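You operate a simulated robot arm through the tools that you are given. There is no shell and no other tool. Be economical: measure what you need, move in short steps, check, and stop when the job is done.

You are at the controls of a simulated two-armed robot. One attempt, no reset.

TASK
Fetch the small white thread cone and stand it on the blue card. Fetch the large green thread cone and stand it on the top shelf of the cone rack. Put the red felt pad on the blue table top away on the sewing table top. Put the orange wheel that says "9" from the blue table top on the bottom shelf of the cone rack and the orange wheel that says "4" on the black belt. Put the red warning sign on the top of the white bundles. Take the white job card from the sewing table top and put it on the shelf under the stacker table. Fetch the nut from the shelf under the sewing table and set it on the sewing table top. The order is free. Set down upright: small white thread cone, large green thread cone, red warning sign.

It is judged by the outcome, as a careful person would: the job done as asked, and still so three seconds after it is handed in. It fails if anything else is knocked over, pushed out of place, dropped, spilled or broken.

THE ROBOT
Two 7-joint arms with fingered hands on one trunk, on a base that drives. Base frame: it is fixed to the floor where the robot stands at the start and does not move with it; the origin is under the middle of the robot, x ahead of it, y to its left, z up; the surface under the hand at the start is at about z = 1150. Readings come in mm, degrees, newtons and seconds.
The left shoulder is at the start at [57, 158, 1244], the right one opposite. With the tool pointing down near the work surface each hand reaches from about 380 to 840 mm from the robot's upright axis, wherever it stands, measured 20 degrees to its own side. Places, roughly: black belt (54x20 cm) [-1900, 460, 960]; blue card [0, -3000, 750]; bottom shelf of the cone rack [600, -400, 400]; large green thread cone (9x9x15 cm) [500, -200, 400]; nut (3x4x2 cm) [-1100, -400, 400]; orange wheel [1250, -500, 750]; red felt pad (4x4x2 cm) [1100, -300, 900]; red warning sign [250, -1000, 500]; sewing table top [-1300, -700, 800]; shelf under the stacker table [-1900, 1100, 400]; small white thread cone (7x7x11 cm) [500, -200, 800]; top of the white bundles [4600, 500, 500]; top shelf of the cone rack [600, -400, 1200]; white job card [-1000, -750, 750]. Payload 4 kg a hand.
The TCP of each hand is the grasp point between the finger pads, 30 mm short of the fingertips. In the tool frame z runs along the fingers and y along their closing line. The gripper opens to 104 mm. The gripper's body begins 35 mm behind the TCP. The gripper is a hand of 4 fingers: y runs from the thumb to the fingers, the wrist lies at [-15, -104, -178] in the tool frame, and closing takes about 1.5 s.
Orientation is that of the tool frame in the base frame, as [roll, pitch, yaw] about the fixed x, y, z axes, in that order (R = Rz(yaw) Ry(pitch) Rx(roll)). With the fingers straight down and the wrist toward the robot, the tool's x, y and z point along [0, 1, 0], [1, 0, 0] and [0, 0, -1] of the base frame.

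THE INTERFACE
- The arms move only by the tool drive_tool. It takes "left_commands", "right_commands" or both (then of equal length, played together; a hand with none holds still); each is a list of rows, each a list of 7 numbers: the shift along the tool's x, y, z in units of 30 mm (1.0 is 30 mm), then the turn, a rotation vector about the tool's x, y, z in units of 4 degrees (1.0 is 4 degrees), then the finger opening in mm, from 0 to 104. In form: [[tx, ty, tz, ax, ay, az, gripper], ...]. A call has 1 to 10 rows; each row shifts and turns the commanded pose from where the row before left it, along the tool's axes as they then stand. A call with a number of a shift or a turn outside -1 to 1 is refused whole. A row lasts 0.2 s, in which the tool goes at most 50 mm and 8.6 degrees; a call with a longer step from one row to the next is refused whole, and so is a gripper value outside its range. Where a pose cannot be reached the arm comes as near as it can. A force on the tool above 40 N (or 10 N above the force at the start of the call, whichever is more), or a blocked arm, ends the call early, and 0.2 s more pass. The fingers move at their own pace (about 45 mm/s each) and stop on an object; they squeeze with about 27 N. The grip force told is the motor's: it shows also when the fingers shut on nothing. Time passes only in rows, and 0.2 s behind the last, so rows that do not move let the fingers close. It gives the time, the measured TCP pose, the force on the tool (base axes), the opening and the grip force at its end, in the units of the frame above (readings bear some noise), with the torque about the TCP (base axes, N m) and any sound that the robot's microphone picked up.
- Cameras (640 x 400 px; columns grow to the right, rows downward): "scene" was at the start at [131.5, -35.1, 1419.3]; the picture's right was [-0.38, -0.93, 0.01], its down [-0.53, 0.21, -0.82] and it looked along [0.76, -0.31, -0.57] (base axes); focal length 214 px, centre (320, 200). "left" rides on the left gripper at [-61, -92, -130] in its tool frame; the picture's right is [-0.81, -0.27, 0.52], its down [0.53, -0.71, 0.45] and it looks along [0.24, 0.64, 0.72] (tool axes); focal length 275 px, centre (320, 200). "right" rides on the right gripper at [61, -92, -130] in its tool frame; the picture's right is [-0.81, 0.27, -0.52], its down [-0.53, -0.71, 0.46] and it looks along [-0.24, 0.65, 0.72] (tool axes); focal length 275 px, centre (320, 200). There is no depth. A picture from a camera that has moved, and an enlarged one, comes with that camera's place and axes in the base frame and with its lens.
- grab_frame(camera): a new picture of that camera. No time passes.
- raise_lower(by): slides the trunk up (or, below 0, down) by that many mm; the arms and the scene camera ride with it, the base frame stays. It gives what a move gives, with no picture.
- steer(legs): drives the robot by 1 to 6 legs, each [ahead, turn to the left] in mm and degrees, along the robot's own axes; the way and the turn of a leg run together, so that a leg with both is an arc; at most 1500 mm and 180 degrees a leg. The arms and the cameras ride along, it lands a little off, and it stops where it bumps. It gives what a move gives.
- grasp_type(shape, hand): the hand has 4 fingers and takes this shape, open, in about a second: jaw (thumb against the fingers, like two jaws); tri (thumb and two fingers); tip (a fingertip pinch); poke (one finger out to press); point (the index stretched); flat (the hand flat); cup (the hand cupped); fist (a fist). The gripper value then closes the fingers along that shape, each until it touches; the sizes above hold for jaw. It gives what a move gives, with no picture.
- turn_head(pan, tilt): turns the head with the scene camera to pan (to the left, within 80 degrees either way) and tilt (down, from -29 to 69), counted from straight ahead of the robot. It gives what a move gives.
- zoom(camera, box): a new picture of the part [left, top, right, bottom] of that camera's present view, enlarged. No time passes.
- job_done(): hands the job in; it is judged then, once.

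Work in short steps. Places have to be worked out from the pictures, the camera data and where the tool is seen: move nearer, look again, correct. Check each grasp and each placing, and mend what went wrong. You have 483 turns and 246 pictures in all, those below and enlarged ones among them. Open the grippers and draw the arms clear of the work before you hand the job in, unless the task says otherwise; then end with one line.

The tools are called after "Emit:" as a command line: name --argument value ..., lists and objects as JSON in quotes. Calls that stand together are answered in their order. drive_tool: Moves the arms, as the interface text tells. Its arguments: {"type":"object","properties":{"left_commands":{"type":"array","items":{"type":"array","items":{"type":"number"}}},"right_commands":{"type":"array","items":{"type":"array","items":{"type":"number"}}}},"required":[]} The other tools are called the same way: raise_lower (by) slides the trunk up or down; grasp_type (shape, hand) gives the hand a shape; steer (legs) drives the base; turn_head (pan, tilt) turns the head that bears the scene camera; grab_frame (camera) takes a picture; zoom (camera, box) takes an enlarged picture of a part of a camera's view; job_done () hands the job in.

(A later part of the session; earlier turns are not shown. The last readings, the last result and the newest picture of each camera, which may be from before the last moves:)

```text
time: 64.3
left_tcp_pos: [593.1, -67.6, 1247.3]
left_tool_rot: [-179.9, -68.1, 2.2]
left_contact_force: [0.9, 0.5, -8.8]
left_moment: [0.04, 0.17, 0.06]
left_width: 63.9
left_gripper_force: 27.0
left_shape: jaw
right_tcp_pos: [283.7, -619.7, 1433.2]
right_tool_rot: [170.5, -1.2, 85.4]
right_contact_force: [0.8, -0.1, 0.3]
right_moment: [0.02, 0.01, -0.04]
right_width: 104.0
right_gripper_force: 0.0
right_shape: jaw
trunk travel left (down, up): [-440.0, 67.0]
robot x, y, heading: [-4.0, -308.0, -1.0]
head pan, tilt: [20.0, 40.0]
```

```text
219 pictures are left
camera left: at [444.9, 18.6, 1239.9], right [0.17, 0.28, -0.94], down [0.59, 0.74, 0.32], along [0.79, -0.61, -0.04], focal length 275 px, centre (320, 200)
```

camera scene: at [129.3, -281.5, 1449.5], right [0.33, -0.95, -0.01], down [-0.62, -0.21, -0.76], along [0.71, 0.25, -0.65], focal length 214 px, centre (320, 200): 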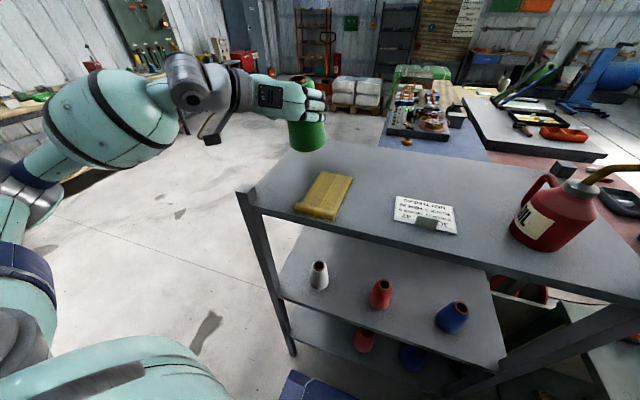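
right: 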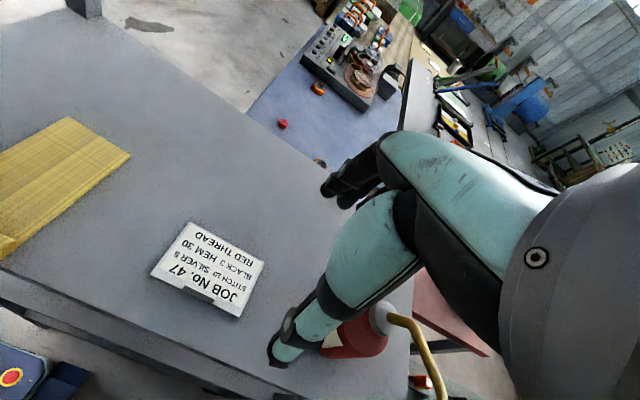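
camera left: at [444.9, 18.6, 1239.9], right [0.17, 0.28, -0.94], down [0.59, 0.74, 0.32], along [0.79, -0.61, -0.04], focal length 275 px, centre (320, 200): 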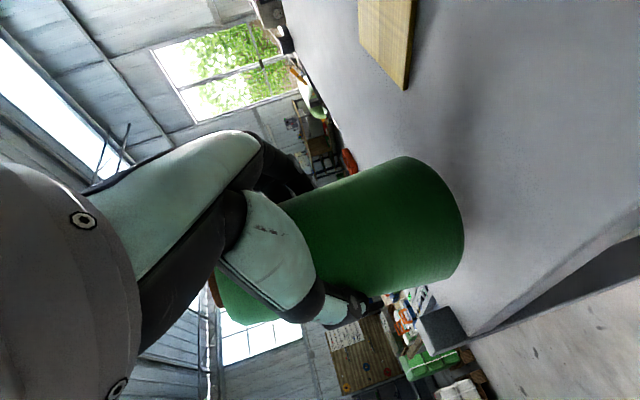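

I correct the 1.3° pitch drift and lower in small steps till it touches.

Emit:
drive_tool --left_commands '[[0, 0, 0, 0, -0.33, 0, 40], [-0.3, 0, 0.12, 0, 0, 0, 40], [0, 0, 0, 0, 0, 0, 40]]'

Emit:
drive_tool --left_commands '[[-0.09, 0, 0.04, 0, 0, 0, 40], [0, 0, 0, 0, 0, 0, 40]]'

Emit:
drive_tool --left_commands '[[-0.09, 0, 0.04, 0, 0, 0, 40], [0, 0, 0, 0, 0, 0, 40]]'

```text
time: 65.1
left_tcp_pos: [591.7, -69.3, 1240.6]
left_tool_rot: [-179.9, -67.1, 2.1]
left_contact_force: [5.1, -2.7, 5.7]
left_moment: [-0.21, -0.11, 0.02]
left_width: 64.1
left_gripper_force: 27.4
left_shape: jaw
right_tcp_pos: [281.9, -622.4, 1431.9]
right_tool_rot: [170.3, -1.3, 85.5]
right_contact_force: [0.5, 0.0, 0.2]
right_moment: [-0.04, -0.03, 0.0]
right_width: 103.8
right_gripper_force: 0.0
right_shape: jaw
trunk travel left (down, up): [-440.0, 67.0]
robot x, y, heading: [-4.1, -306.3, -1.0]
head pan, tilt: [20.0, 40.0]
```

```text
time: 65.7
left_tcp_pos: [592.7, -70.2, 1236.9]
left_tool_rot: [-179.8, -66.9, 1.9]
left_contact_force: [8.2, -4.9, 12.3]
left_moment: [-0.32, -0.14, 0.09]
left_width: 64.4
left_gripper_force: 26.6
left_shape: jaw
right_tcp_pos: [282.1, -621.3, 1432.9]
right_tool_rot: [170.5, -1.3, 85.5]
right_contact_force: [0.0, 0.4, 0.7]
right_moment: [-0.01, -0.01, -0.01]
right_width: 104.2
right_gripper_force: 0.0
right_shape: jaw
trunk travel left (down, up): [-440.0, 67.0]
robot x, y, heading: [-7.3, -302.8, -0.9]
head pan, tilt: [20.0, 40.0]
```

```text
time: 66.3
left_tcp_pos: [593.5, -69.4, 1234.7]
left_tool_rot: [179.8, -66.9, 2.5]
left_contact_force: [9.2, -3.5, 15.5]
left_moment: [-0.43, -0.2, 0.09]
left_width: 64.4
left_gripper_force: 27.5
left_shape: jaw
right_tcp_pos: [283.4, -621.7, 1431.3]
right_tool_rot: [170.3, -1.4, 85.6]
right_contact_force: [0.3, 0.1, 0.3]
right_moment: [-0.05, -0.02, 0.01]
right_width: 104.0
right_gripper_force: 0.1
right_shape: jaw
trunk travel left (down, up): [-440.0, 67.0]
robot x, y, heading: [-3.4, -308.5, -1.0]
head pan, tilt: [20.0, 40.0]
```

It's on the shelf (upward force). Release slowly.

Emit:
drive_tool --left_commands '[[0.1, 0, -0.04, 0, 0, 0, 60], [0, 0, 0, 0, 0, 0, 70], [0, 0, 0, 0, 0, 0, 80], [0, 0, 0, 0, 0, 0, 104], [0, 0, 0, 0, 0, 0, 104], [0, 0, 0, 0, 0, 0, 104]]'

Emit:
grab_frame --camera "left"

```text
time: 67.7
left_tcp_pos: [591.6, -68.6, 1236.2]
left_tool_rot: [-179.9, -66.9, 2.2]
left_contact_force: [-0.4, 0.2, -0.4]
left_moment: [0.03, -0.02, 0.0]
left_width: 104.0
left_gripper_force: 0.0
left_shape: jaw
right_tcp_pos: [282.4, -619.8, 1433.7]
right_tool_rot: [170.4, -1.2, 85.5]
right_contact_force: [0.3, -0.1, 0.6]
right_moment: [-0.02, -0.01, 0.0]
right_width: 104.1
right_gripper_force: 0.1
right_shape: jaw
trunk travel left (down, up): [-440.0, 67.0]
robot x, y, heading: [-2.7, -307.7, -0.9]
head pan, tilt: [20.0, 40.0]
```

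```text
218 pictures are left
camera left: at [443.7, 18.4, 1231.1], right [0.15, 0.28, -0.95], down [0.6, 0.74, 0.31], along [0.79, -0.61, -0.06], focal length 275 px, centre (320, 200)
```

left: 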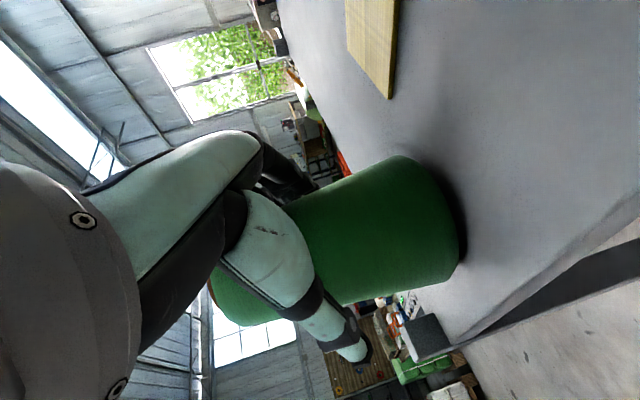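

Standing. I back straight away and check.

Emit:
steer --legs '[[-345, 0]]'

Emit:
grab_frame --camera "scene"

Emit:
grab_frame --camera "left"

```text
time: 70.1
left_tcp_pos: [244.5, -61.5, 1236.0]
left_tool_rot: [-179.9, -66.8, 2.4]
left_contact_force: [-0.9, 0.3, 0.0]
left_moment: [0.01, 0.0, 0.01]
left_width: 103.8
left_gripper_force: 0.0
left_shape: jaw
right_tcp_pos: [-61.8, -613.4, 1432.7]
right_tool_rot: [170.6, -1.3, 85.7]
right_contact_force: [0.1, 0.1, 0.4]
right_moment: [0.03, -0.03, 0.02]
right_width: 103.9
right_gripper_force: 0.1
right_shape: jaw
trunk travel left (down, up): [-440.0, 67.0]
robot x, y, heading: [-351.4, -303.6, -0.7]
head pan, tilt: [20.0, 40.0]
```

```text
217 pictures are left
camera scene: at [-220.2, -276.1, 1399.7], right [0.33, -0.94, 0.0], down [-0.62, -0.21, -0.76], along [0.71, 0.25, -0.65], focal length 214 px, centre (320, 200)
```

scene: 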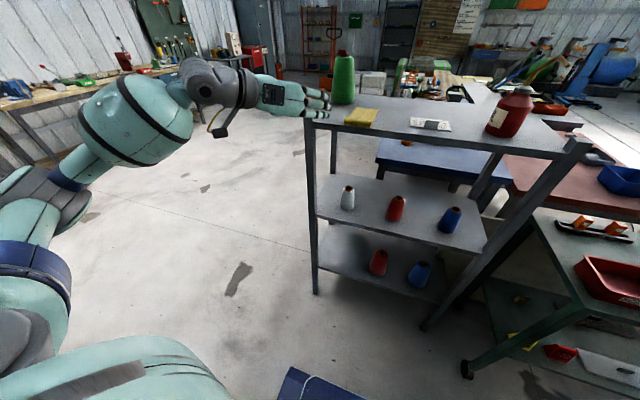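

```text
216 pictures are left
camera left: at [96.9, 24.8, 1230.8], right [0.14, 0.28, -0.95], down [0.6, 0.74, 0.31], along [0.79, -0.61, -0.06], focal length 275 px, centre (320, 200)
```

left: 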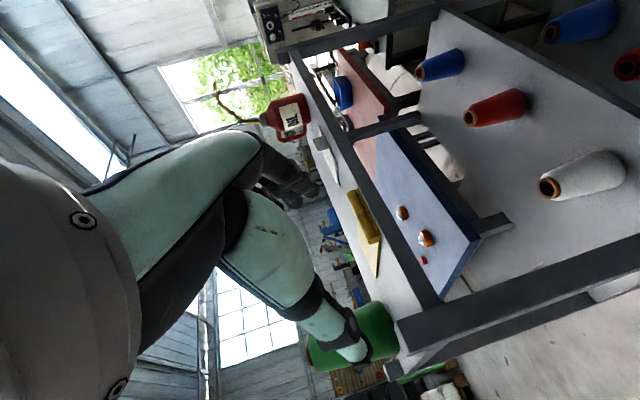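

The green cone stands on the top shelf. The white cone triangulates to (468,-150), top ≈869, so grip near z≈802. I lower the trunk and shift the hand.

Emit:
raise_lower --by -400

Emit:
drive_tool --left_commands '[[-0.35, 1, 0.15, 0, 0, 0, 104], [-0.35, 1, 0.15, 0, 0, 0, 104], [-0.33, 0.9, 0.15, 0, 0, 0, 104], [0, 0, 0, 0, 0, 0, 104]]'

Emit:
steer --legs '[[130, 0.5]]'

Emit:
grab_frame --camera "left"

Emit:
grab_frame --camera "scene"

```text
time: 73.9
left_tcp_pos: [227.7, -60.9, 841.0]
left_tool_rot: [-180.0, -67.5, 2.4]
left_contact_force: [0.0, 0.3, 0.0]
left_moment: [-0.01, 0.0, 0.01]
left_width: 103.8
left_gripper_force: 0.1
left_shape: jaw
right_tcp_pos: [-80.6, -611.8, 1036.3]
right_tool_rot: [169.2, -1.8, 86.3]
right_contact_force: [-0.1, 0.6, -0.3]
right_moment: [0.0, -0.04, -0.01]
right_width: 104.1
right_gripper_force: 0.1
right_shape: jaw
trunk travel left (down, up): [-40.0, 467.0]
robot x, y, heading: [-348.1, -301.4, -0.7]
head pan, tilt: [20.0, 40.0]
```

```text
time: 74.9
left_tcp_pos: [232.7, -148.9, 807.0]
left_tool_rot: [179.9, -67.6, 2.6]
left_contact_force: [0.0, 0.1, 0.5]
left_moment: [0.03, 0.01, 0.0]
left_width: 103.7
left_gripper_force: 0.1
left_shape: jaw
right_tcp_pos: [-80.5, -611.0, 1036.4]
right_tool_rot: [169.2, -1.9, 86.4]
right_contact_force: [1.0, -0.6, 0.2]
right_moment: [-0.03, -0.01, 0.02]
right_width: 103.9
right_gripper_force: 0.0
right_shape: jaw
trunk travel left (down, up): [-40.0, 467.0]
robot x, y, heading: [-351.7, -301.4, -0.6]
head pan, tilt: [20.0, 40.0]
```

```text
time: 76.5
left_tcp_pos: [339.8, -143.1, 824.4]
left_tool_rot: [179.9, -69.4, 2.8]
left_contact_force: [-1.3, 0.2, 0.4]
left_moment: [-0.02, -0.02, 0.02]
left_width: 103.6
left_gripper_force: 0.0
left_shape: jaw
right_tcp_pos: [21.5, -612.2, 1042.1]
right_tool_rot: [167.8, -1.7, 86.5]
right_contact_force: [-1.1, -0.2, -0.2]
right_moment: [-0.03, -0.05, -0.01]
right_width: 103.9
right_gripper_force: 0.0
right_shape: jaw
trunk travel left (down, up): [-40.0, 467.0]
robot x, y, heading: [-224.3, -308.6, -0.5]
head pan, tilt: [20.0, 40.0]
stopped in leg 1: the robot was blocked; the commanded pose is now the measured one
```

```text
215 pictures are left
camera left: at [190.8, -59.9, 813.5], right [0.18, 0.28, -0.94], down [0.58, 0.74, 0.34], along [0.79, -0.61, -0.03], focal length 275 px, centre (320, 200)
```

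left: 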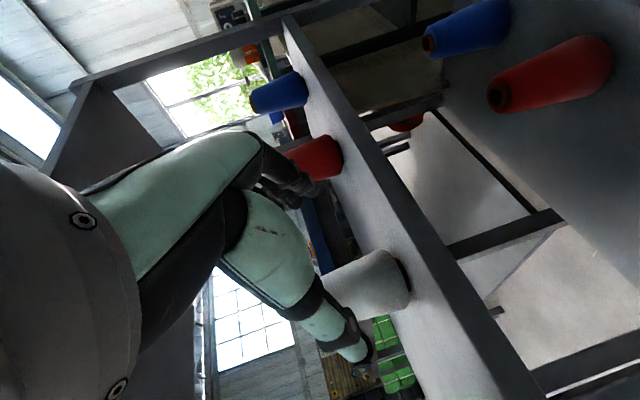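

```text
214 pictures are left
camera scene: at [-100.5, -276.8, 999.3], right [0.33, -0.94, 0.0], down [-0.61, -0.21, -0.76], along [0.72, 0.26, -0.65], focal length 214 px, centre (320, 200)
```

scene: 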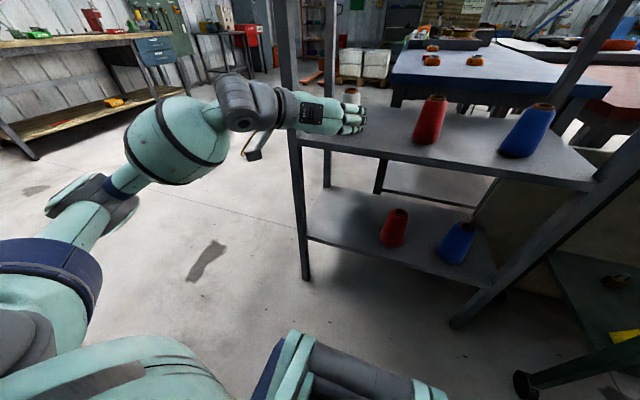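

The drive stopped short with the hand deflected only slightly; nothing obvious touches. I try a short straight advance and watch.

Emit:
steer --legs '[[30, 0]]'

Emit:
zoom --camera "scene" --box '[200, 40, 440, 190]'

```text
time: 77.3
left_tcp_pos: [376.4, -145.4, 817.7]
left_tool_rot: [179.8, -68.6, 2.8]
left_contact_force: [1.1, -0.1, -0.7]
left_moment: [-0.01, -0.03, -0.01]
left_width: 103.8
left_gripper_force: 0.1
left_shape: jaw
right_tcp_pos: [60.4, -612.9, 1040.2]
right_tool_rot: [168.5, -1.5, 86.2]
right_contact_force: [0.1, -0.6, -0.2]
right_moment: [0.01, 0.04, -0.02]
right_width: 103.8
right_gripper_force: 0.1
right_shape: jaw
trunk travel left (down, up): [-40.0, 467.0]
robot x, y, heading: [-191.5, -304.5, -0.6]
head pan, tilt: [20.0, 40.0]
```

```text
2.67 times, centred on (320, 115) of scene
camera zoom: at [-64.0, -277.2, 998.3], right [0.33, -0.94, -0.01], down [-0.62, -0.21, -0.76], along [0.71, 0.26, -0.66], focal length 572 px, centre (320, 427)
```

zoom: 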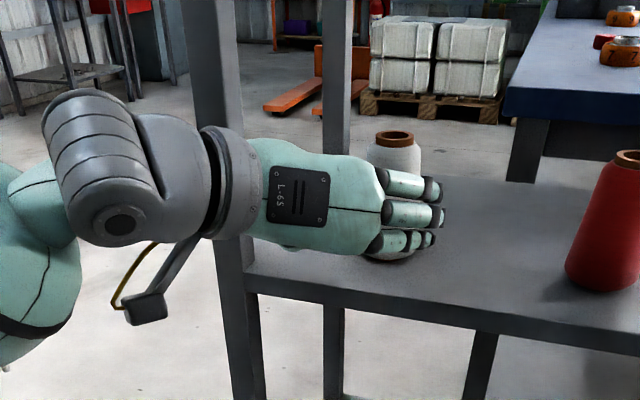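

It advanced fine. I correct the height and drive the last 86 mm.

Emit:
drive_tool --left_commands '[[-0.5, 0.1, 0.2, 0, 0, 0, 104], [0, 0, 0, 0, 0, 0, 104]]'

Emit:
steer --legs '[[86, 0]]'

Emit:
grab_frame --camera "left"

```text
time: 77.9
left_tcp_pos: [362.8, -147.5, 811.7]
left_tool_rot: [179.4, -69.6, 3.3]
left_contact_force: [0.2, -0.3, 0.2]
left_moment: [0.02, 0.0, -0.02]
left_width: 103.7
left_gripper_force: 0.0
left_shape: jaw
right_tcp_pos: [43.0, -610.9, 1045.1]
right_tool_rot: [167.2, -2.2, 86.9]
right_contact_force: [-0.4, 0.1, 0.8]
right_moment: [0.02, 0.01, -0.03]
right_width: 103.9
right_gripper_force: 0.0
right_shape: jaw
trunk travel left (down, up): [-40.0, 467.0]
robot x, y, heading: [-193.5, -303.0, -0.7]
head pan, tilt: [20.0, 40.0]
```

```text
time: 79.0
left_tcp_pos: [456.0, -147.8, 807.8]
left_tool_rot: [179.9, -69.1, 2.8]
left_contact_force: [0.9, -0.2, -0.8]
left_moment: [0.0, 0.0, 0.0]
left_width: 103.8
left_gripper_force: 0.0
left_shape: jaw
right_tcp_pos: [140.3, -613.0, 1042.2]
right_tool_rot: [167.9, -1.9, 86.7]
right_contact_force: [1.0, 0.4, -0.4]
right_moment: [0.04, 0.06, 0.0]
right_width: 104.0
right_gripper_force: 0.0
right_shape: jaw
trunk travel left (down, up): [-40.0, 467.0]
robot x, y, heading: [-104.4, -305.1, -0.2]
head pan, tilt: [20.0, 40.0]
```

```text
212 pictures are left
camera left: at [307.4, -63.9, 797.8], right [0.18, 0.28, -0.94], down [0.58, 0.74, 0.33], along [0.79, -0.61, -0.03], focal length 275 px, centre (320, 200)
```

left: 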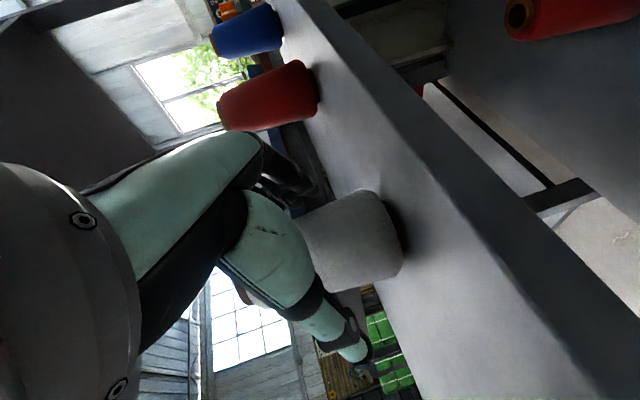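

Good; close on the white cone.

Emit:
drive_tool --left_commands '[[0, 0.05, 0.2, 0, 0, 0, 95], [0, 0, 0, 0, 0, 0, 60], [0, 0, 0, 0, 0, 0, 30], [0, 0, 0, 0, 0, 0, 30], [0, 0, 0, 0, 0, 0, 30], [0, 0, 0, 0, 0, 0, 30], [0, 0, 0, 0, 0, 0, 30], [0, 0, 0, 0, 0, 0, 30]]'

Emit:
raise_lower --by 40

Emit:
grab_frame --camera "left"

```text
time: 80.8
left_tcp_pos: [450.1, -149.0, 813.3]
left_tool_rot: [179.8, -70.0, 3.1]
left_contact_force: [-0.5, -0.4, 2.1]
left_moment: [0.06, 0.01, -0.01]
left_width: 44.7
left_gripper_force: 27.6
left_shape: jaw
right_tcp_pos: [126.2, -609.5, 1046.3]
right_tool_rot: [166.5, -2.5, 87.2]
right_contact_force: [1.0, -0.6, -0.1]
right_moment: [-0.02, -0.05, 0.0]
right_width: 103.7
right_gripper_force: 0.0
right_shape: jaw
trunk travel left (down, up): [-40.0, 467.0]
robot x, y, heading: [-103.7, -305.8, -0.6]
head pan, tilt: [20.0, 40.0]
```

```text
time: 81.7
left_tcp_pos: [450.0, -149.9, 852.6]
left_tool_rot: [179.6, -69.9, 3.0]
left_contact_force: [-0.8, 0.1, -2.4]
left_moment: [0.0, 0.05, -0.02]
left_width: 44.1
left_gripper_force: 26.7
left_shape: jaw
right_tcp_pos: [126.7, -610.6, 1085.8]
right_tool_rot: [166.6, -2.4, 87.3]
right_contact_force: [0.1, -0.6, -0.7]
right_moment: [-0.01, -0.04, -0.03]
right_width: 104.1
right_gripper_force: 0.0
right_shape: jaw
trunk travel left (down, up): [-80.0, 427.0]
robot x, y, heading: [-105.2, -303.5, -0.2]
head pan, tilt: [20.0, 40.0]
```

```text
211 pictures are left
camera left: at [302.7, -65.1, 841.2], right [0.19, 0.28, -0.94], down [0.57, 0.74, 0.34], along [0.8, -0.61, -0.02], focal length 275 px, centre (320, 200)
```

left: 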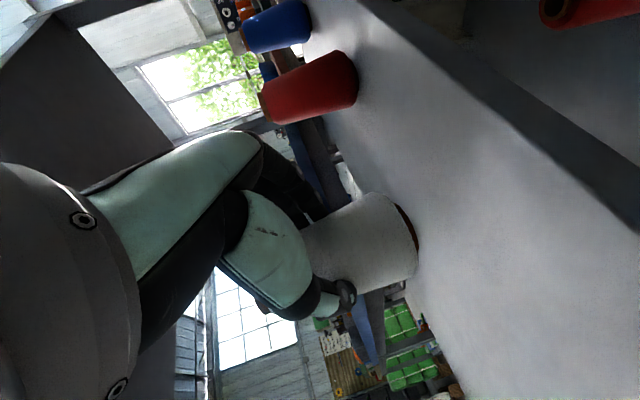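

White cone is held. I back out and then turn right toward the card bench, checking the surroundings.

Emit:
steer --legs '[[-190, 0]]'

Emit:
raise_lower --by 250

Emit:
steer --legs '[[0, -45], [0, -45]]'

Emit:
turn_head --pan 0 --tilt 35

Emit:
grab_frame --camera "scene"

```text
time: 83.0
left_tcp_pos: [324.2, -146.7, 851.7]
left_tool_rot: [179.4, -69.8, 3.7]
left_contact_force: [-0.7, -0.4, -1.5]
left_moment: [0.01, 0.05, 0.01]
left_width: 44.3
left_gripper_force: 26.9
left_shape: jaw
right_tcp_pos: [-1.6, -611.7, 1085.1]
right_tool_rot: [167.3, -1.9, 86.9]
right_contact_force: [-1.5, 1.1, 0.7]
right_moment: [-0.01, -0.04, 0.03]
right_width: 103.8
right_gripper_force: 0.1
right_shape: jaw
trunk travel left (down, up): [-80.0, 427.0]
robot x, y, heading: [-229.0, -308.4, -0.1]
head pan, tilt: [20.0, 40.0]
stopped in leg 1: the robot was blocked; the commanded pose is now the measured one
```

```text
time: 85.6
left_tcp_pos: [318.4, -147.4, 1106.4]
left_tool_rot: [179.6, -70.2, 3.5]
left_contact_force: [-0.1, 0.0, -1.2]
left_moment: [-0.01, 0.07, -0.03]
left_width: 44.5
left_gripper_force: 26.7
left_shape: jaw
right_tcp_pos: [-8.7, -610.7, 1334.9]
right_tool_rot: [167.0, -1.8, 86.7]
right_contact_force: [0.2, 0.0, -0.3]
right_moment: [0.02, -0.01, 0.02]
right_width: 103.6
right_gripper_force: 0.1
right_shape: jaw
trunk travel left (down, up): [-330.0, 177.0]
robot x, y, heading: [-233.4, -302.2, -0.2]
head pan, tilt: [20.0, 40.0]
```

```text
time: 90.8
left_tcp_pos: [-76.2, -853.4, 1105.2]
left_tool_rot: [179.7, -70.0, -86.7]
left_contact_force: [0.1, 0.9, -2.8]
left_moment: [0.07, 0.02, 0.0]
left_width: 43.8
left_gripper_force: 27.4
left_shape: jaw
right_tcp_pos: [-539.9, -527.6, 1335.1]
right_tool_rot: [166.9, -1.9, -3.2]
right_contact_force: [1.0, 0.2, -0.1]
right_moment: [0.0, -0.04, -0.01]
right_width: 103.9
right_gripper_force: 0.1
right_shape: jaw
trunk travel left (down, up): [-330.0, 177.0]
robot x, y, heading: [-223.4, -303.0, -90.1]
head pan, tilt: [20.0, 40.0]
```

```text
time: 91.6
left_tcp_pos: [-75.9, -841.0, 1113.6]
left_tool_rot: [179.6, -70.9, -86.6]
left_contact_force: [0.8, 0.1, -1.1]
left_moment: [0.09, 0.04, 0.01]
left_width: 43.4
left_gripper_force: 27.4
left_shape: jaw
right_tcp_pos: [-540.4, -509.8, 1338.7]
right_tool_rot: [165.8, -2.2, -2.9]
right_contact_force: [0.2, 0.0, 0.7]
right_moment: [-0.02, 0.01, 0.01]
right_width: 104.2
right_gripper_force: 0.2
right_shape: jaw
trunk travel left (down, up): [-330.0, 177.0]
robot x, y, heading: [-222.1, -303.0, -90.8]
head pan, tilt: [0.0, 35.0]
```

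```text
210 pictures are left
camera scene: at [-224.3, -439.3, 1296.5], right [-1.0, 0.01, 0.0], down [0.0, 0.58, -0.81], along [0.0, -0.81, -0.58], focal length 214 px, centre (320, 200)
```

scene: 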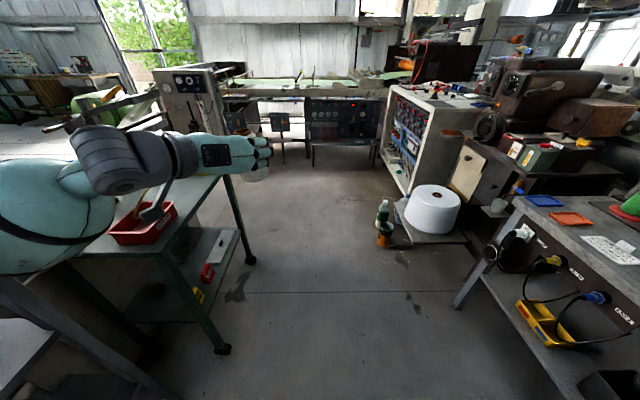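

Corridor ahead is clear with a slight shift to the right. I raise the trunk for elbow clearance and drive toward the bench.

Emit:
raise_lower --by 150

Emit:
steer --legs '[[0, -5], [1100, 0], [0, 5]]'

Emit:
grab_frame --camera "scene"

```text
time: 93.3
left_tcp_pos: [-75.8, -840.6, 1264.6]
left_tool_rot: [179.5, -70.9, -86.5]
left_contact_force: [0.2, 0.2, -2.1]
left_moment: [0.05, 0.0, 0.01]
left_width: 43.5
left_gripper_force: 26.7
left_shape: jaw
right_tcp_pos: [-539.2, -512.4, 1489.8]
right_tool_rot: [165.9, -2.2, -2.8]
right_contact_force: [-0.1, -0.5, -0.9]
right_moment: [0.01, 0.03, 0.02]
right_width: 103.6
right_gripper_force: 0.0
right_shape: jaw
trunk travel left (down, up): [-480.0, 27.0]
robot x, y, heading: [-221.0, -300.5, -90.6]
head pan, tilt: [0.0, 35.0]
```

```text
time: 100.2
left_tcp_pos: [-195.1, -1915.0, 1262.6]
left_tool_rot: [180.0, -70.8, -87.9]
left_contact_force: [0.6, -0.2, -3.5]
left_moment: [0.06, 0.01, -0.02]
left_width: 43.5
left_gripper_force: 26.7
left_shape: jaw
right_tcp_pos: [-652.2, -1578.0, 1489.9]
right_tool_rot: [165.9, -2.2, -3.8]
right_contact_force: [0.3, 0.1, -0.3]
right_moment: [0.0, 0.02, -0.02]
right_width: 103.7
right_gripper_force: 0.2
right_shape: jaw
trunk travel left (down, up): [-480.0, 27.0]
robot x, y, heading: [-332.0, -1375.1, -91.6]
head pan, tilt: [0.0, 35.0]
```

```text
209 pictures are left
camera scene: at [-336.0, -1513.6, 1447.4], right [-1.0, 0.02, 0.0], down [0.01, 0.58, -0.81], along [-0.02, -0.81, -0.58], focal length 214 px, centre (320, 200)
```

scene: 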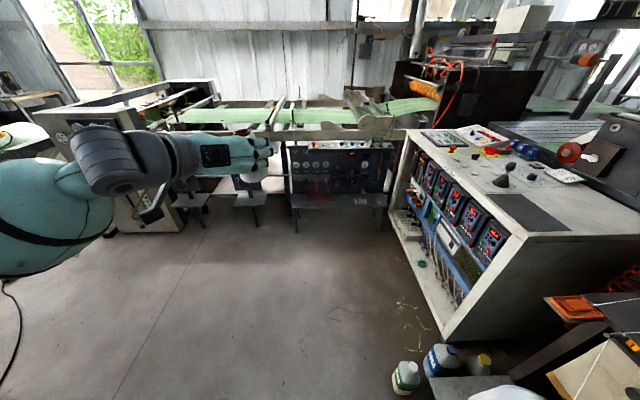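

Emit:
zoom --camera "scene" --box '[150, 90, 410, 250]'

```text
2.46 times, centred on (280, 170) of scene
camera zoom: at [-336.0, -1513.6, 1447.4], right [-1.0, 0.02, 0.0], down [0.01, 0.58, -0.81], along [-0.02, -0.81, -0.58], focal length 528 px, centre (418, 274)
```

zoom: 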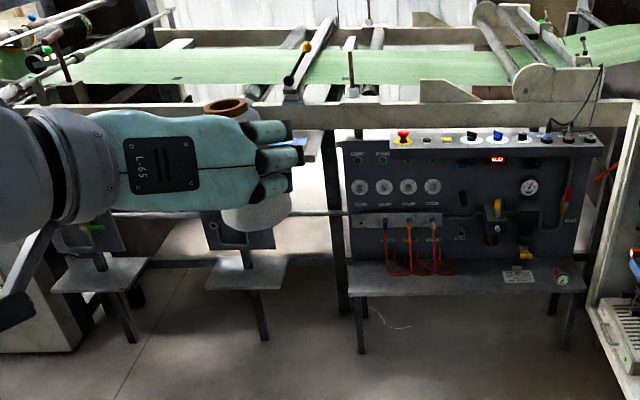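

Emit:
steer --legs '[[550, 1.5]]'

Emit:
turn_head --pan 30 --tilt 35

Emit:
grab_frame --camera "scene"

Emit:
grab_frame --camera "left"

```text
time: 103.5
left_tcp_pos: [-194.0, -2436.8, 1269.7]
left_tool_rot: [179.2, -71.5, -86.3]
left_contact_force: [0.4, 0.6, -1.8]
left_moment: [0.03, 0.0, -0.03]
left_width: 43.6
left_gripper_force: 26.4
left_shape: jaw
right_tcp_pos: [-653.0, -2107.0, 1494.7]
right_tool_rot: [164.4, -2.9, -1.9]
right_contact_force: [-0.1, 0.0, 0.5]
right_moment: [-0.01, -0.02, 0.04]
right_width: 104.0
right_gripper_force: 0.1
right_shape: jaw
trunk travel left (down, up): [-480.0, 27.0]
robot x, y, heading: [-340.1, -1914.2, -90.1]
head pan, tilt: [0.0, 35.0]
```

```text
time: 104.5
left_tcp_pos: [-194.2, -2422.7, 1275.4]
left_tool_rot: [179.3, -72.3, -86.3]
left_contact_force: [-0.1, 0.2, -1.9]
left_moment: [0.06, -0.04, 0.01]
left_width: 43.6
left_gripper_force: 26.8
left_shape: jaw
right_tcp_pos: [-647.3, -2091.8, 1498.7]
right_tool_rot: [162.9, -3.7, -0.6]
right_contact_force: [-0.4, 0.9, -0.3]
right_moment: [-0.03, 0.01, -0.03]
right_width: 104.0
right_gripper_force: 0.0
right_shape: jaw
trunk travel left (down, up): [-480.0, 27.0]
robot x, y, heading: [-340.3, -1917.2, -90.6]
head pan, tilt: [30.0, 35.0]
```

```text
207 pictures are left
camera scene: at [-297.4, -2042.5, 1447.6], right [-0.87, -0.49, -0.01], down [-0.28, 0.51, -0.81], along [0.4, -0.7, -0.58], focal length 214 px, centre (320, 200)
```

scene: 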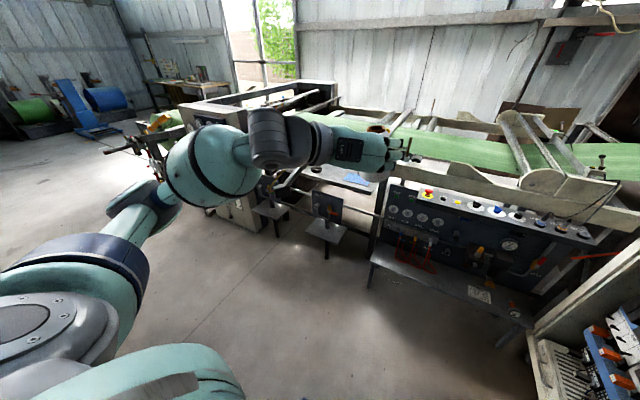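

```text
206 pictures are left
camera left: at [-109.3, -2274.1, 1257.7], right [0.28, -0.23, -0.93], down [0.74, -0.56, 0.37], along [-0.6, -0.8, 0.01], focal length 275 px, centre (320, 200)
```

left: 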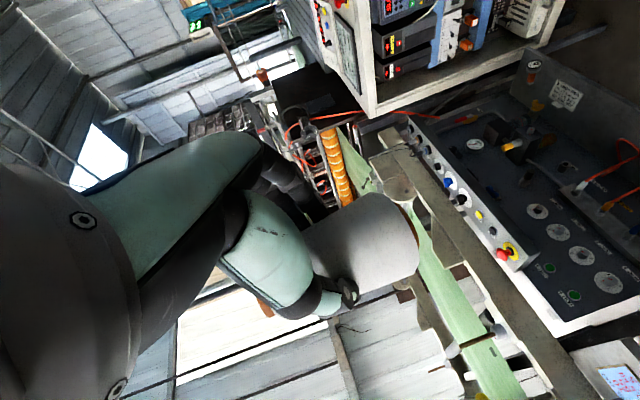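

Emit:
zoom --camera "scene" --box '[250, 130, 410, 230]'

```text
4.00 times, centred on (330, 180) of scene
camera zoom: at [-297.4, -2042.5, 1447.6], right [-0.87, -0.49, -0.01], down [-0.28, 0.51, -0.81], along [0.4, -0.7, -0.58], focal length 858 px, centre (280, 280)
```

zoom: 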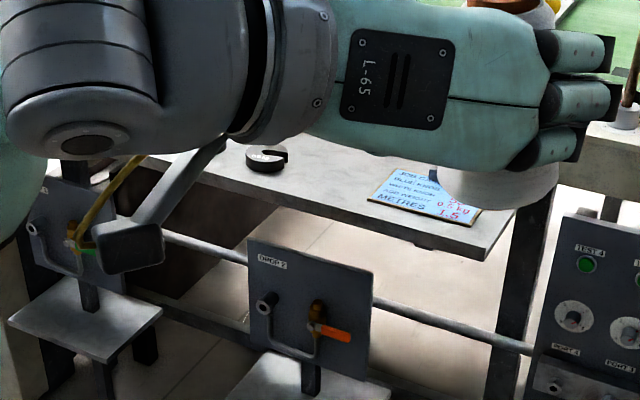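

The blue card lies on a white table section near (84,-3200,750). I sidestep left by 260 mm so it sits in the left hand's zone.

Emit:
steer --legs '[[0, 60], [300, 0], [0, -59.5]]'

Emit:
turn_head --pan -10 --tilt 30

Emit:
grab_frame --camera "scene"

```text
time: 106.8
left_tcp_pos: [53.9, -2223.4, 1286.5]
left_tool_rot: [179.5, -73.7, -51.5]
left_contact_force: [-0.1, -1.3, -1.4]
left_moment: [0.04, 0.05, -0.01]
left_width: 43.1
left_gripper_force: 26.9
left_shape: jaw
right_tcp_pos: [-494.5, -2222.7, 1492.0]
right_tool_rot: [164.3, -4.7, 35.6]
right_contact_force: [0.6, 0.4, 0.0]
right_moment: [0.0, 0.0, -0.01]
right_width: 104.0
right_gripper_force: 0.0
right_shape: jaw
trunk travel left (down, up): [-480.0, 27.0]
robot x, y, heading: [-341.4, -1915.9, -55.5]
head pan, tilt: [30.0, 35.0]
stopped in leg 1: the robot was blocked; the commanded pose is now the measured one
```

```text
time: 107.8
left_tcp_pos: [52.1, -2222.4, 1286.4]
left_tool_rot: [179.4, -73.7, -51.5]
left_contact_force: [-0.5, -0.9, -2.0]
left_moment: [0.05, 0.05, -0.02]
left_width: 43.2
left_gripper_force: 26.9
left_shape: jaw
right_tcp_pos: [-497.1, -2220.8, 1492.8]
right_tool_rot: [164.4, -4.7, 35.5]
right_contact_force: [0.1, 0.5, 0.0]
right_moment: [0.01, -0.01, 0.01]
right_width: 103.9
right_gripper_force: 0.0
right_shape: jaw
trunk travel left (down, up): [-480.0, 27.0]
robot x, y, heading: [-342.4, -1919.5, -55.1]
head pan, tilt: [-10.0, 30.0]
```

```text
204 pictures are left
camera scene: at [-277.3, -2041.9, 1455.2], right [-0.91, -0.42, 0.0], down [-0.22, 0.46, -0.86], along [0.36, -0.78, -0.51], focal length 214 px, centre (320, 200)
```

scene: 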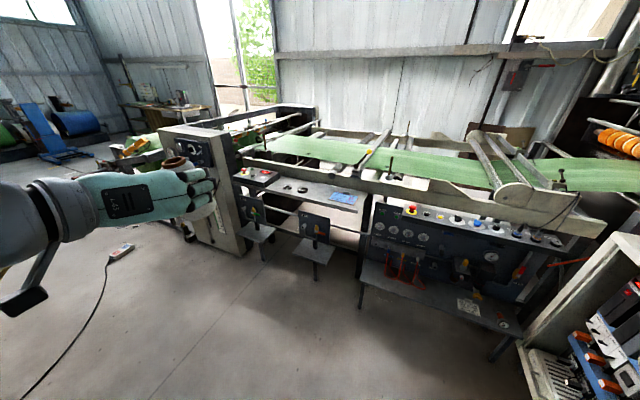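

The turn was stopped; bottles stand near my rear right. I look there before moving again.

Emit:
turn_head --pan -80 --tilt 50

Emit:
grab_frame --camera "scene"

```text
time: 109.2
left_tcp_pos: [54.7, -2221.7, 1285.7]
left_tool_rot: [179.4, -73.8, -51.5]
left_contact_force: [-0.4, -0.3, -1.6]
left_moment: [0.05, 0.05, -0.02]
left_width: 43.3
left_gripper_force: 26.9
left_shape: jaw
right_tcp_pos: [-496.6, -2221.9, 1491.9]
right_tool_rot: [164.3, -4.7, 35.5]
right_contact_force: [0.3, 0.1, 0.1]
right_moment: [-0.03, -0.01, -0.04]
right_width: 104.2
right_gripper_force: 0.0
right_shape: jaw
trunk travel left (down, up): [-480.0, 27.0]
robot x, y, heading: [-343.4, -1915.8, -55.4]
head pan, tilt: [-80.0, 50.0]
```

```text
203 pictures are left
camera scene: at [-369.4, -2013.3, 1426.7], right [-0.7, 0.71, 0.01], down [0.54, 0.55, -0.64], along [-0.46, -0.44, -0.77], focal length 214 px, centre (320, 200)
```

scene: 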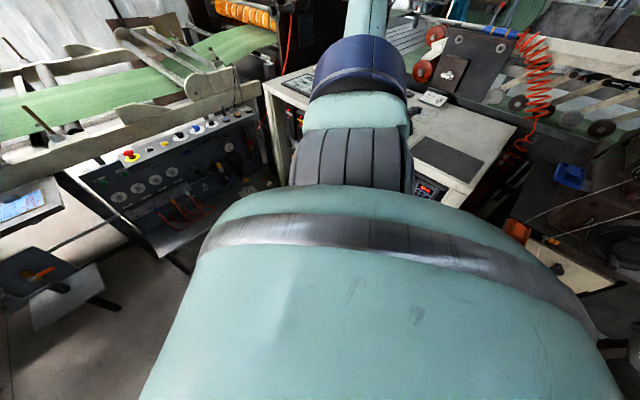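

I drive forward along the present heading, away from the rear objects, then turn back square to the bench.

Emit:
steer --legs '[[330, 0]]'

Emit:
steer --legs '[[0, -35]]'

Emit:
turn_head --pan -80 --tilt 30

Emit:
grab_frame --camera "scene"

```text
time: 111.5
left_tcp_pos: [237.3, -2484.9, 1288.6]
left_tool_rot: [179.4, -74.0, -51.2]
left_contact_force: [-0.2, 0.6, -2.2]
left_moment: [0.04, 0.03, 0.0]
left_width: 43.3
left_gripper_force: 27.3
left_shape: jaw
right_tcp_pos: [-313.1, -2485.4, 1493.6]
right_tool_rot: [164.0, -4.7, 35.8]
right_contact_force: [-0.1, 0.4, 0.1]
right_moment: [-0.02, -0.05, -0.02]
right_width: 104.1
right_gripper_force: 0.0
right_shape: jaw
trunk travel left (down, up): [-480.0, 27.0]
robot x, y, heading: [-156.5, -2187.1, -55.2]
head pan, tilt: [-80.0, 50.0]
```

```text
time: 113.8
left_tcp_pos: [-6.4, -2654.7, 1294.8]
left_tool_rot: [179.5, -74.1, -86.7]
left_contact_force: [-0.4, -0.2, -1.6]
left_moment: [0.08, 0.03, -0.01]
left_width: 43.5
left_gripper_force: 27.3
left_shape: jaw
right_tcp_pos: [-450.9, -2338.3, 1489.4]
right_tool_rot: [162.7, -5.7, 2.1]
right_contact_force: [1.2, -0.2, -0.1]
right_moment: [0.04, 0.02, 0.04]
right_width: 103.9
right_gripper_force: 0.2
right_shape: jaw
trunk travel left (down, up): [-480.0, 27.0]
robot x, y, heading: [-152.7, -2184.8, -90.5]
head pan, tilt: [-80.0, 50.0]
```

```text
time: 114.7
left_tcp_pos: [2.8, -2650.9, 1300.6]
left_tool_rot: [177.0, -73.7, -82.2]
left_contact_force: [0.5, 0.5, -1.1]
left_moment: [0.06, 0.01, 0.01]
left_width: 43.4
left_gripper_force: 27.0
left_shape: jaw
right_tcp_pos: [-450.2, -2327.2, 1489.4]
right_tool_rot: [163.3, -6.1, 2.6]
right_contact_force: [-0.2, 0.4, -0.7]
right_moment: [-0.04, -0.03, -0.03]
right_width: 104.0
right_gripper_force: 0.1
right_shape: jaw
trunk travel left (down, up): [-480.0, 27.0]
robot x, y, heading: [-152.8, -2185.4, -90.5]
head pan, tilt: [-80.0, 30.0]
```

```text
202 pictures are left
camera scene: at [-244.3, -2251.3, 1456.1], right [-0.17, 0.99, 0.01], down [0.49, 0.09, -0.86], along [-0.85, -0.14, -0.5], focal length 214 px, centre (320, 200)
```

scene: 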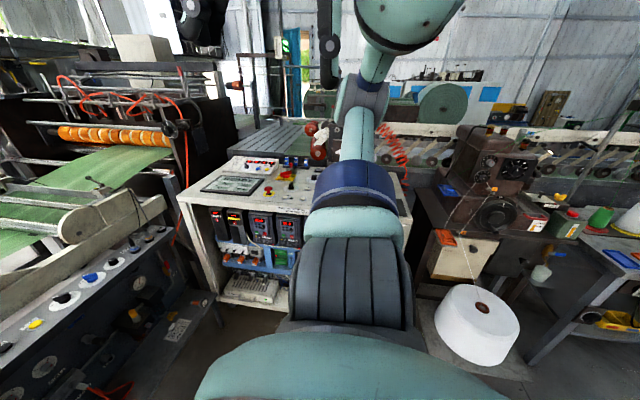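

Now look at the card from here.

Emit:
turn_head --pan 15 --tilt 35

Emit:
grab_frame --camera "scene"

Emit:
grab_frame --camera "left"

```text
time: 116.4
left_tcp_pos: [1.5, -2652.9, 1300.4]
left_tool_rot: [176.8, -73.7, -82.3]
left_contact_force: [-0.8, 0.4, -1.9]
left_moment: [0.1, 0.01, -0.02]
left_width: 43.1
left_gripper_force: 27.7
left_shape: jaw
right_tcp_pos: [-450.6, -2328.1, 1488.8]
right_tool_rot: [163.3, -6.1, 2.4]
right_contact_force: [0.1, -0.3, -1.3]
right_moment: [0.01, 0.02, 0.03]
right_width: 103.9
right_gripper_force: 0.0
right_shape: jaw
trunk travel left (down, up): [-480.0, 27.0]
robot x, y, heading: [-154.9, -2188.2, -90.5]
head pan, tilt: [15.0, 35.0]
```

```text
201 pictures are left
camera scene: at [-132.4, -2322.1, 1447.5], right [-0.97, -0.25, 0.0], down [-0.14, 0.57, -0.81], along [0.2, -0.79, -0.58], focal length 214 px, centre (320, 200)
```

scene: 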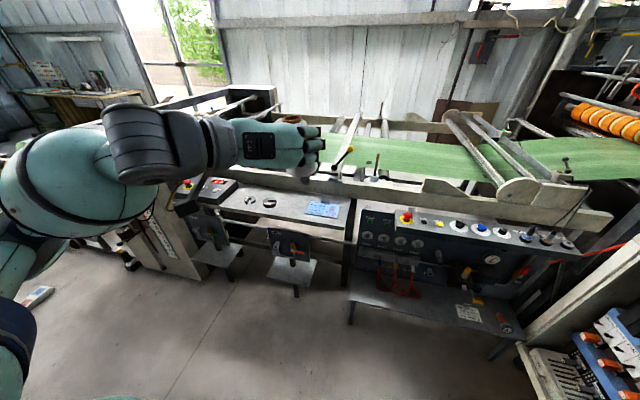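

```text
200 pictures are left
camera left: at [82.0, -2502.4, 1278.0], right [0.28, -0.25, -0.93], down [0.77, -0.53, 0.37], along [-0.58, -0.81, 0.04], focal length 275 px, centre (320, 200)
```

left: 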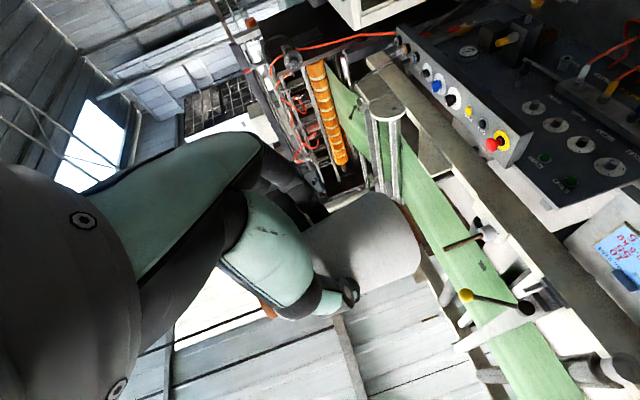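

Card centre ≈ (65,-3145,785). I straighten the hand to the grasp pitch, extend it 150 mm forward, then lower the trunk.

Emit:
drive_tool --left_commands '[[0.28, 0.04, 0.78, -0.21, -0.47, 0.19, 30], [0.28, 0.04, 0.78, -0.21, -0.47, 0.19, 30], [0.28, 0.04, 0.78, 0, 0, 0, 30], [0.28, 0.04, 0.78, 0, 0, 0, 30], [0.28, 0.04, 0.78, 0, 0, 0, 30], [0.28, 0.04, 0.78, 0, 0, 0, 30], [0, 0, 0, 0, 0, 0, 30]]'

Emit:
raise_lower --by -330

Emit:
grab_frame --camera "scene"

Emit:
grab_frame --camera "left"

```text
time: 118.0
left_tcp_pos: [-10.3, -2786.1, 1303.7]
left_tool_rot: [-177.7, -70.9, -91.4]
left_contact_force: [-0.5, 1.0, -2.3]
left_moment: [0.09, -0.02, 0.02]
left_width: 43.1
left_gripper_force: 27.6
left_shape: jaw
right_tcp_pos: [-450.8, -2327.3, 1489.0]
right_tool_rot: [163.3, -6.2, 2.6]
right_contact_force: [0.3, -0.7, -0.2]
right_moment: [0.0, 0.01, 0.0]
right_width: 104.2
right_gripper_force: 0.0
right_shape: jaw
trunk travel left (down, up): [-480.0, 27.0]
robot x, y, heading: [-154.4, -2186.3, -90.6]
head pan, tilt: [15.0, 35.0]
```

```text
time: 121.2
left_tcp_pos: [-10.5, -2786.5, 973.1]
left_tool_rot: [-177.6, -70.9, -91.7]
left_contact_force: [-0.2, -0.3, -1.9]
left_moment: [0.07, 0.02, -0.02]
left_width: 42.9
left_gripper_force: 27.5
left_shape: jaw
right_tcp_pos: [-450.8, -2323.3, 1159.7]
right_tool_rot: [163.1, -5.9, 2.3]
right_contact_force: [-0.3, -0.2, -0.2]
right_moment: [-0.04, 0.0, -0.05]
right_width: 104.1
right_gripper_force: 0.0
right_shape: jaw
trunk travel left (down, up): [-150.0, 357.0]
robot x, y, heading: [-156.0, -2182.2, -90.5]
head pan, tilt: [15.0, 35.0]
```

```text
199 pictures are left
camera scene: at [-132.2, -2317.7, 1117.3], right [-0.97, -0.25, 0.0], down [-0.14, 0.57, -0.81], along [0.21, -0.79, -0.58], focal length 214 px, centre (320, 200)
```

scene: 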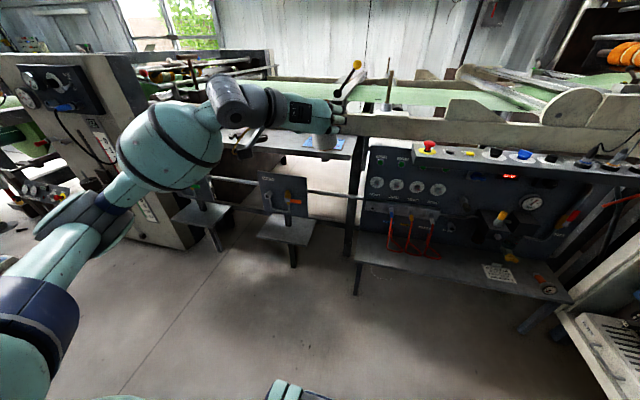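

```text
198 pictures are left
camera left: at [79.3, -2641.5, 960.3], right [0.29, -0.22, -0.93], down [0.72, -0.6, 0.36], along [-0.64, -0.77, -0.02], focal length 275 px, centre (320, 200)
```

left: 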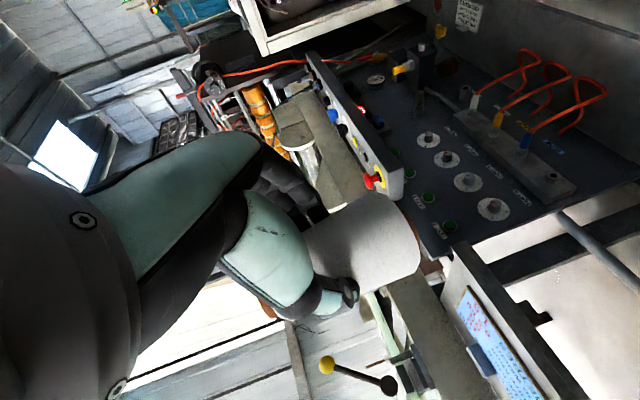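

Emit:
zoom --camera "left" --box '[400, 230, 600, 400]'

Emit:
zoom --camera "scene" --box '[230, 70, 390, 170]'

```text
2.35 times, centred on (500, 315) of left
camera zoom: at [79.3, -2641.5, 960.3], right [0.29, -0.22, -0.93], down [0.72, -0.6, 0.36], along [-0.64, -0.77, -0.02], focal length 648 px, centre (-104, -71)
```

zoom: 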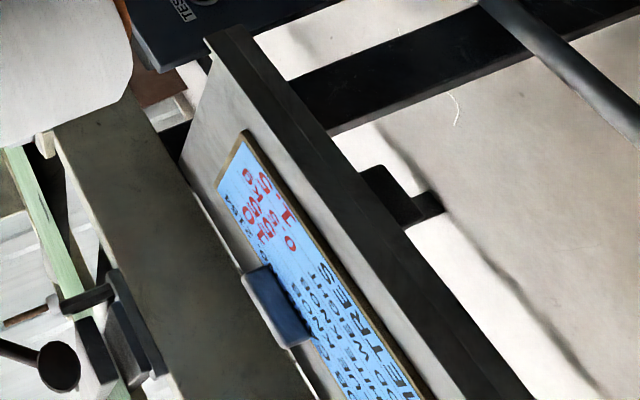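

```text
4.00 times, centred on (310, 120) of scene
camera zoom: at [-132.2, -2317.7, 1117.3], right [-0.97, -0.25, 0.0], down [-0.14, 0.57, -0.81], along [0.21, -0.79, -0.58], focal length 858 px, centre (360, 520)
```

zoom: 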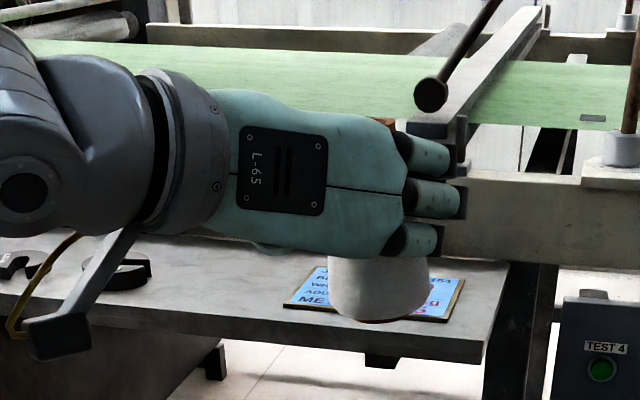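

The card spans x≈-20..150, y≈-3113..-3230 with a metal clip at the middle of its back edge. I'll stand the cone at about (55,-3155), in front of the clip. Extend and shift the hand, then drive partly.

Emit:
drive_tool --left_commands '[[0.24, -0.54, 0.7, 0, 0, 0, 30], [0.24, -0.54, 0.7, 0, 0, 0, 30], [0.24, -0.54, 0.7, 0, 0, 0, 30], [0.24, -0.54, 0.7, 0, 0, 0, 30], [0, 0, 0, 0, 0, 0, 30]]'

Emit:
steer --legs '[[180, 0]]'

Emit:
grab_frame --camera "scene"

Emit:
grab_frame --camera "left"

```text
time: 122.4
left_tcp_pos: [55.2, -2875.3, 975.8]
left_tool_rot: [-177.6, -70.9, -91.6]
left_contact_force: [0.1, -0.3, -2.0]
left_moment: [0.07, 0.01, 0.02]
left_width: 43.1
left_gripper_force: 26.9
left_shape: jaw
right_tcp_pos: [-451.6, -2325.3, 1160.0]
right_tool_rot: [163.1, -6.0, 2.3]
right_contact_force: [0.7, 0.3, 0.4]
right_moment: [0.01, -0.05, -0.01]
right_width: 103.8
right_gripper_force: 0.1
right_shape: jaw
trunk travel left (down, up): [-150.0, 357.0]
robot x, y, heading: [-153.8, -2186.0, -90.5]
head pan, tilt: [15.0, 35.0]
```

```text
time: 124.0
left_tcp_pos: [53.9, -3057.8, 974.3]
left_tool_rot: [-177.7, -70.8, -91.5]
left_contact_force: [-0.6, -0.3, -3.6]
left_moment: [0.06, -0.03, 0.02]
left_width: 43.4
left_gripper_force: 27.1
left_shape: jaw
right_tcp_pos: [-451.3, -2507.1, 1158.7]
right_tool_rot: [163.3, -5.9, 2.4]
right_contact_force: [0.6, -0.6, -0.1]
right_moment: [0.06, -0.01, 0.02]
right_width: 104.1
right_gripper_force: 0.1
right_shape: jaw
trunk travel left (down, up): [-150.0, 357.0]
robot x, y, heading: [-158.7, -2372.3, -90.4]
head pan, tilt: [15.0, 35.0]
```

```text
195 pictures are left
camera scene: at [-133.8, -2499.2, 1117.1], right [-0.97, -0.25, 0.0], down [-0.14, 0.57, -0.81], along [0.21, -0.78, -0.59], focal length 214 px, centre (320, 200)
```

scene: 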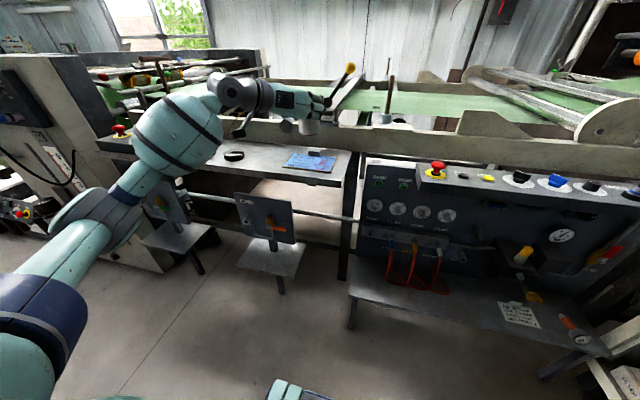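

```text
194 pictures are left
camera left: at [143.4, -2911.4, 961.4], right [0.29, -0.22, -0.93], down [0.72, -0.6, 0.36], along [-0.64, -0.77, -0.02], focal length 275 px, centre (320, 200)
```

left: 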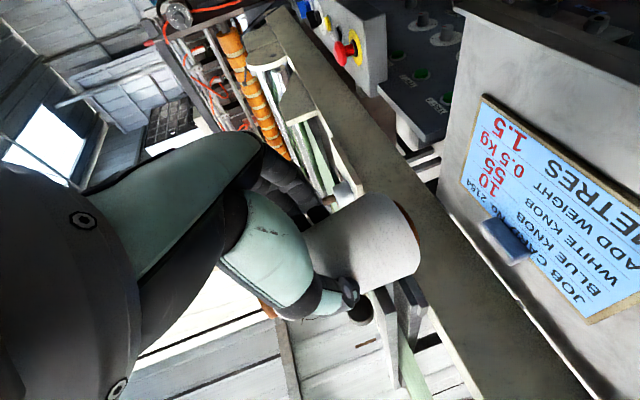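

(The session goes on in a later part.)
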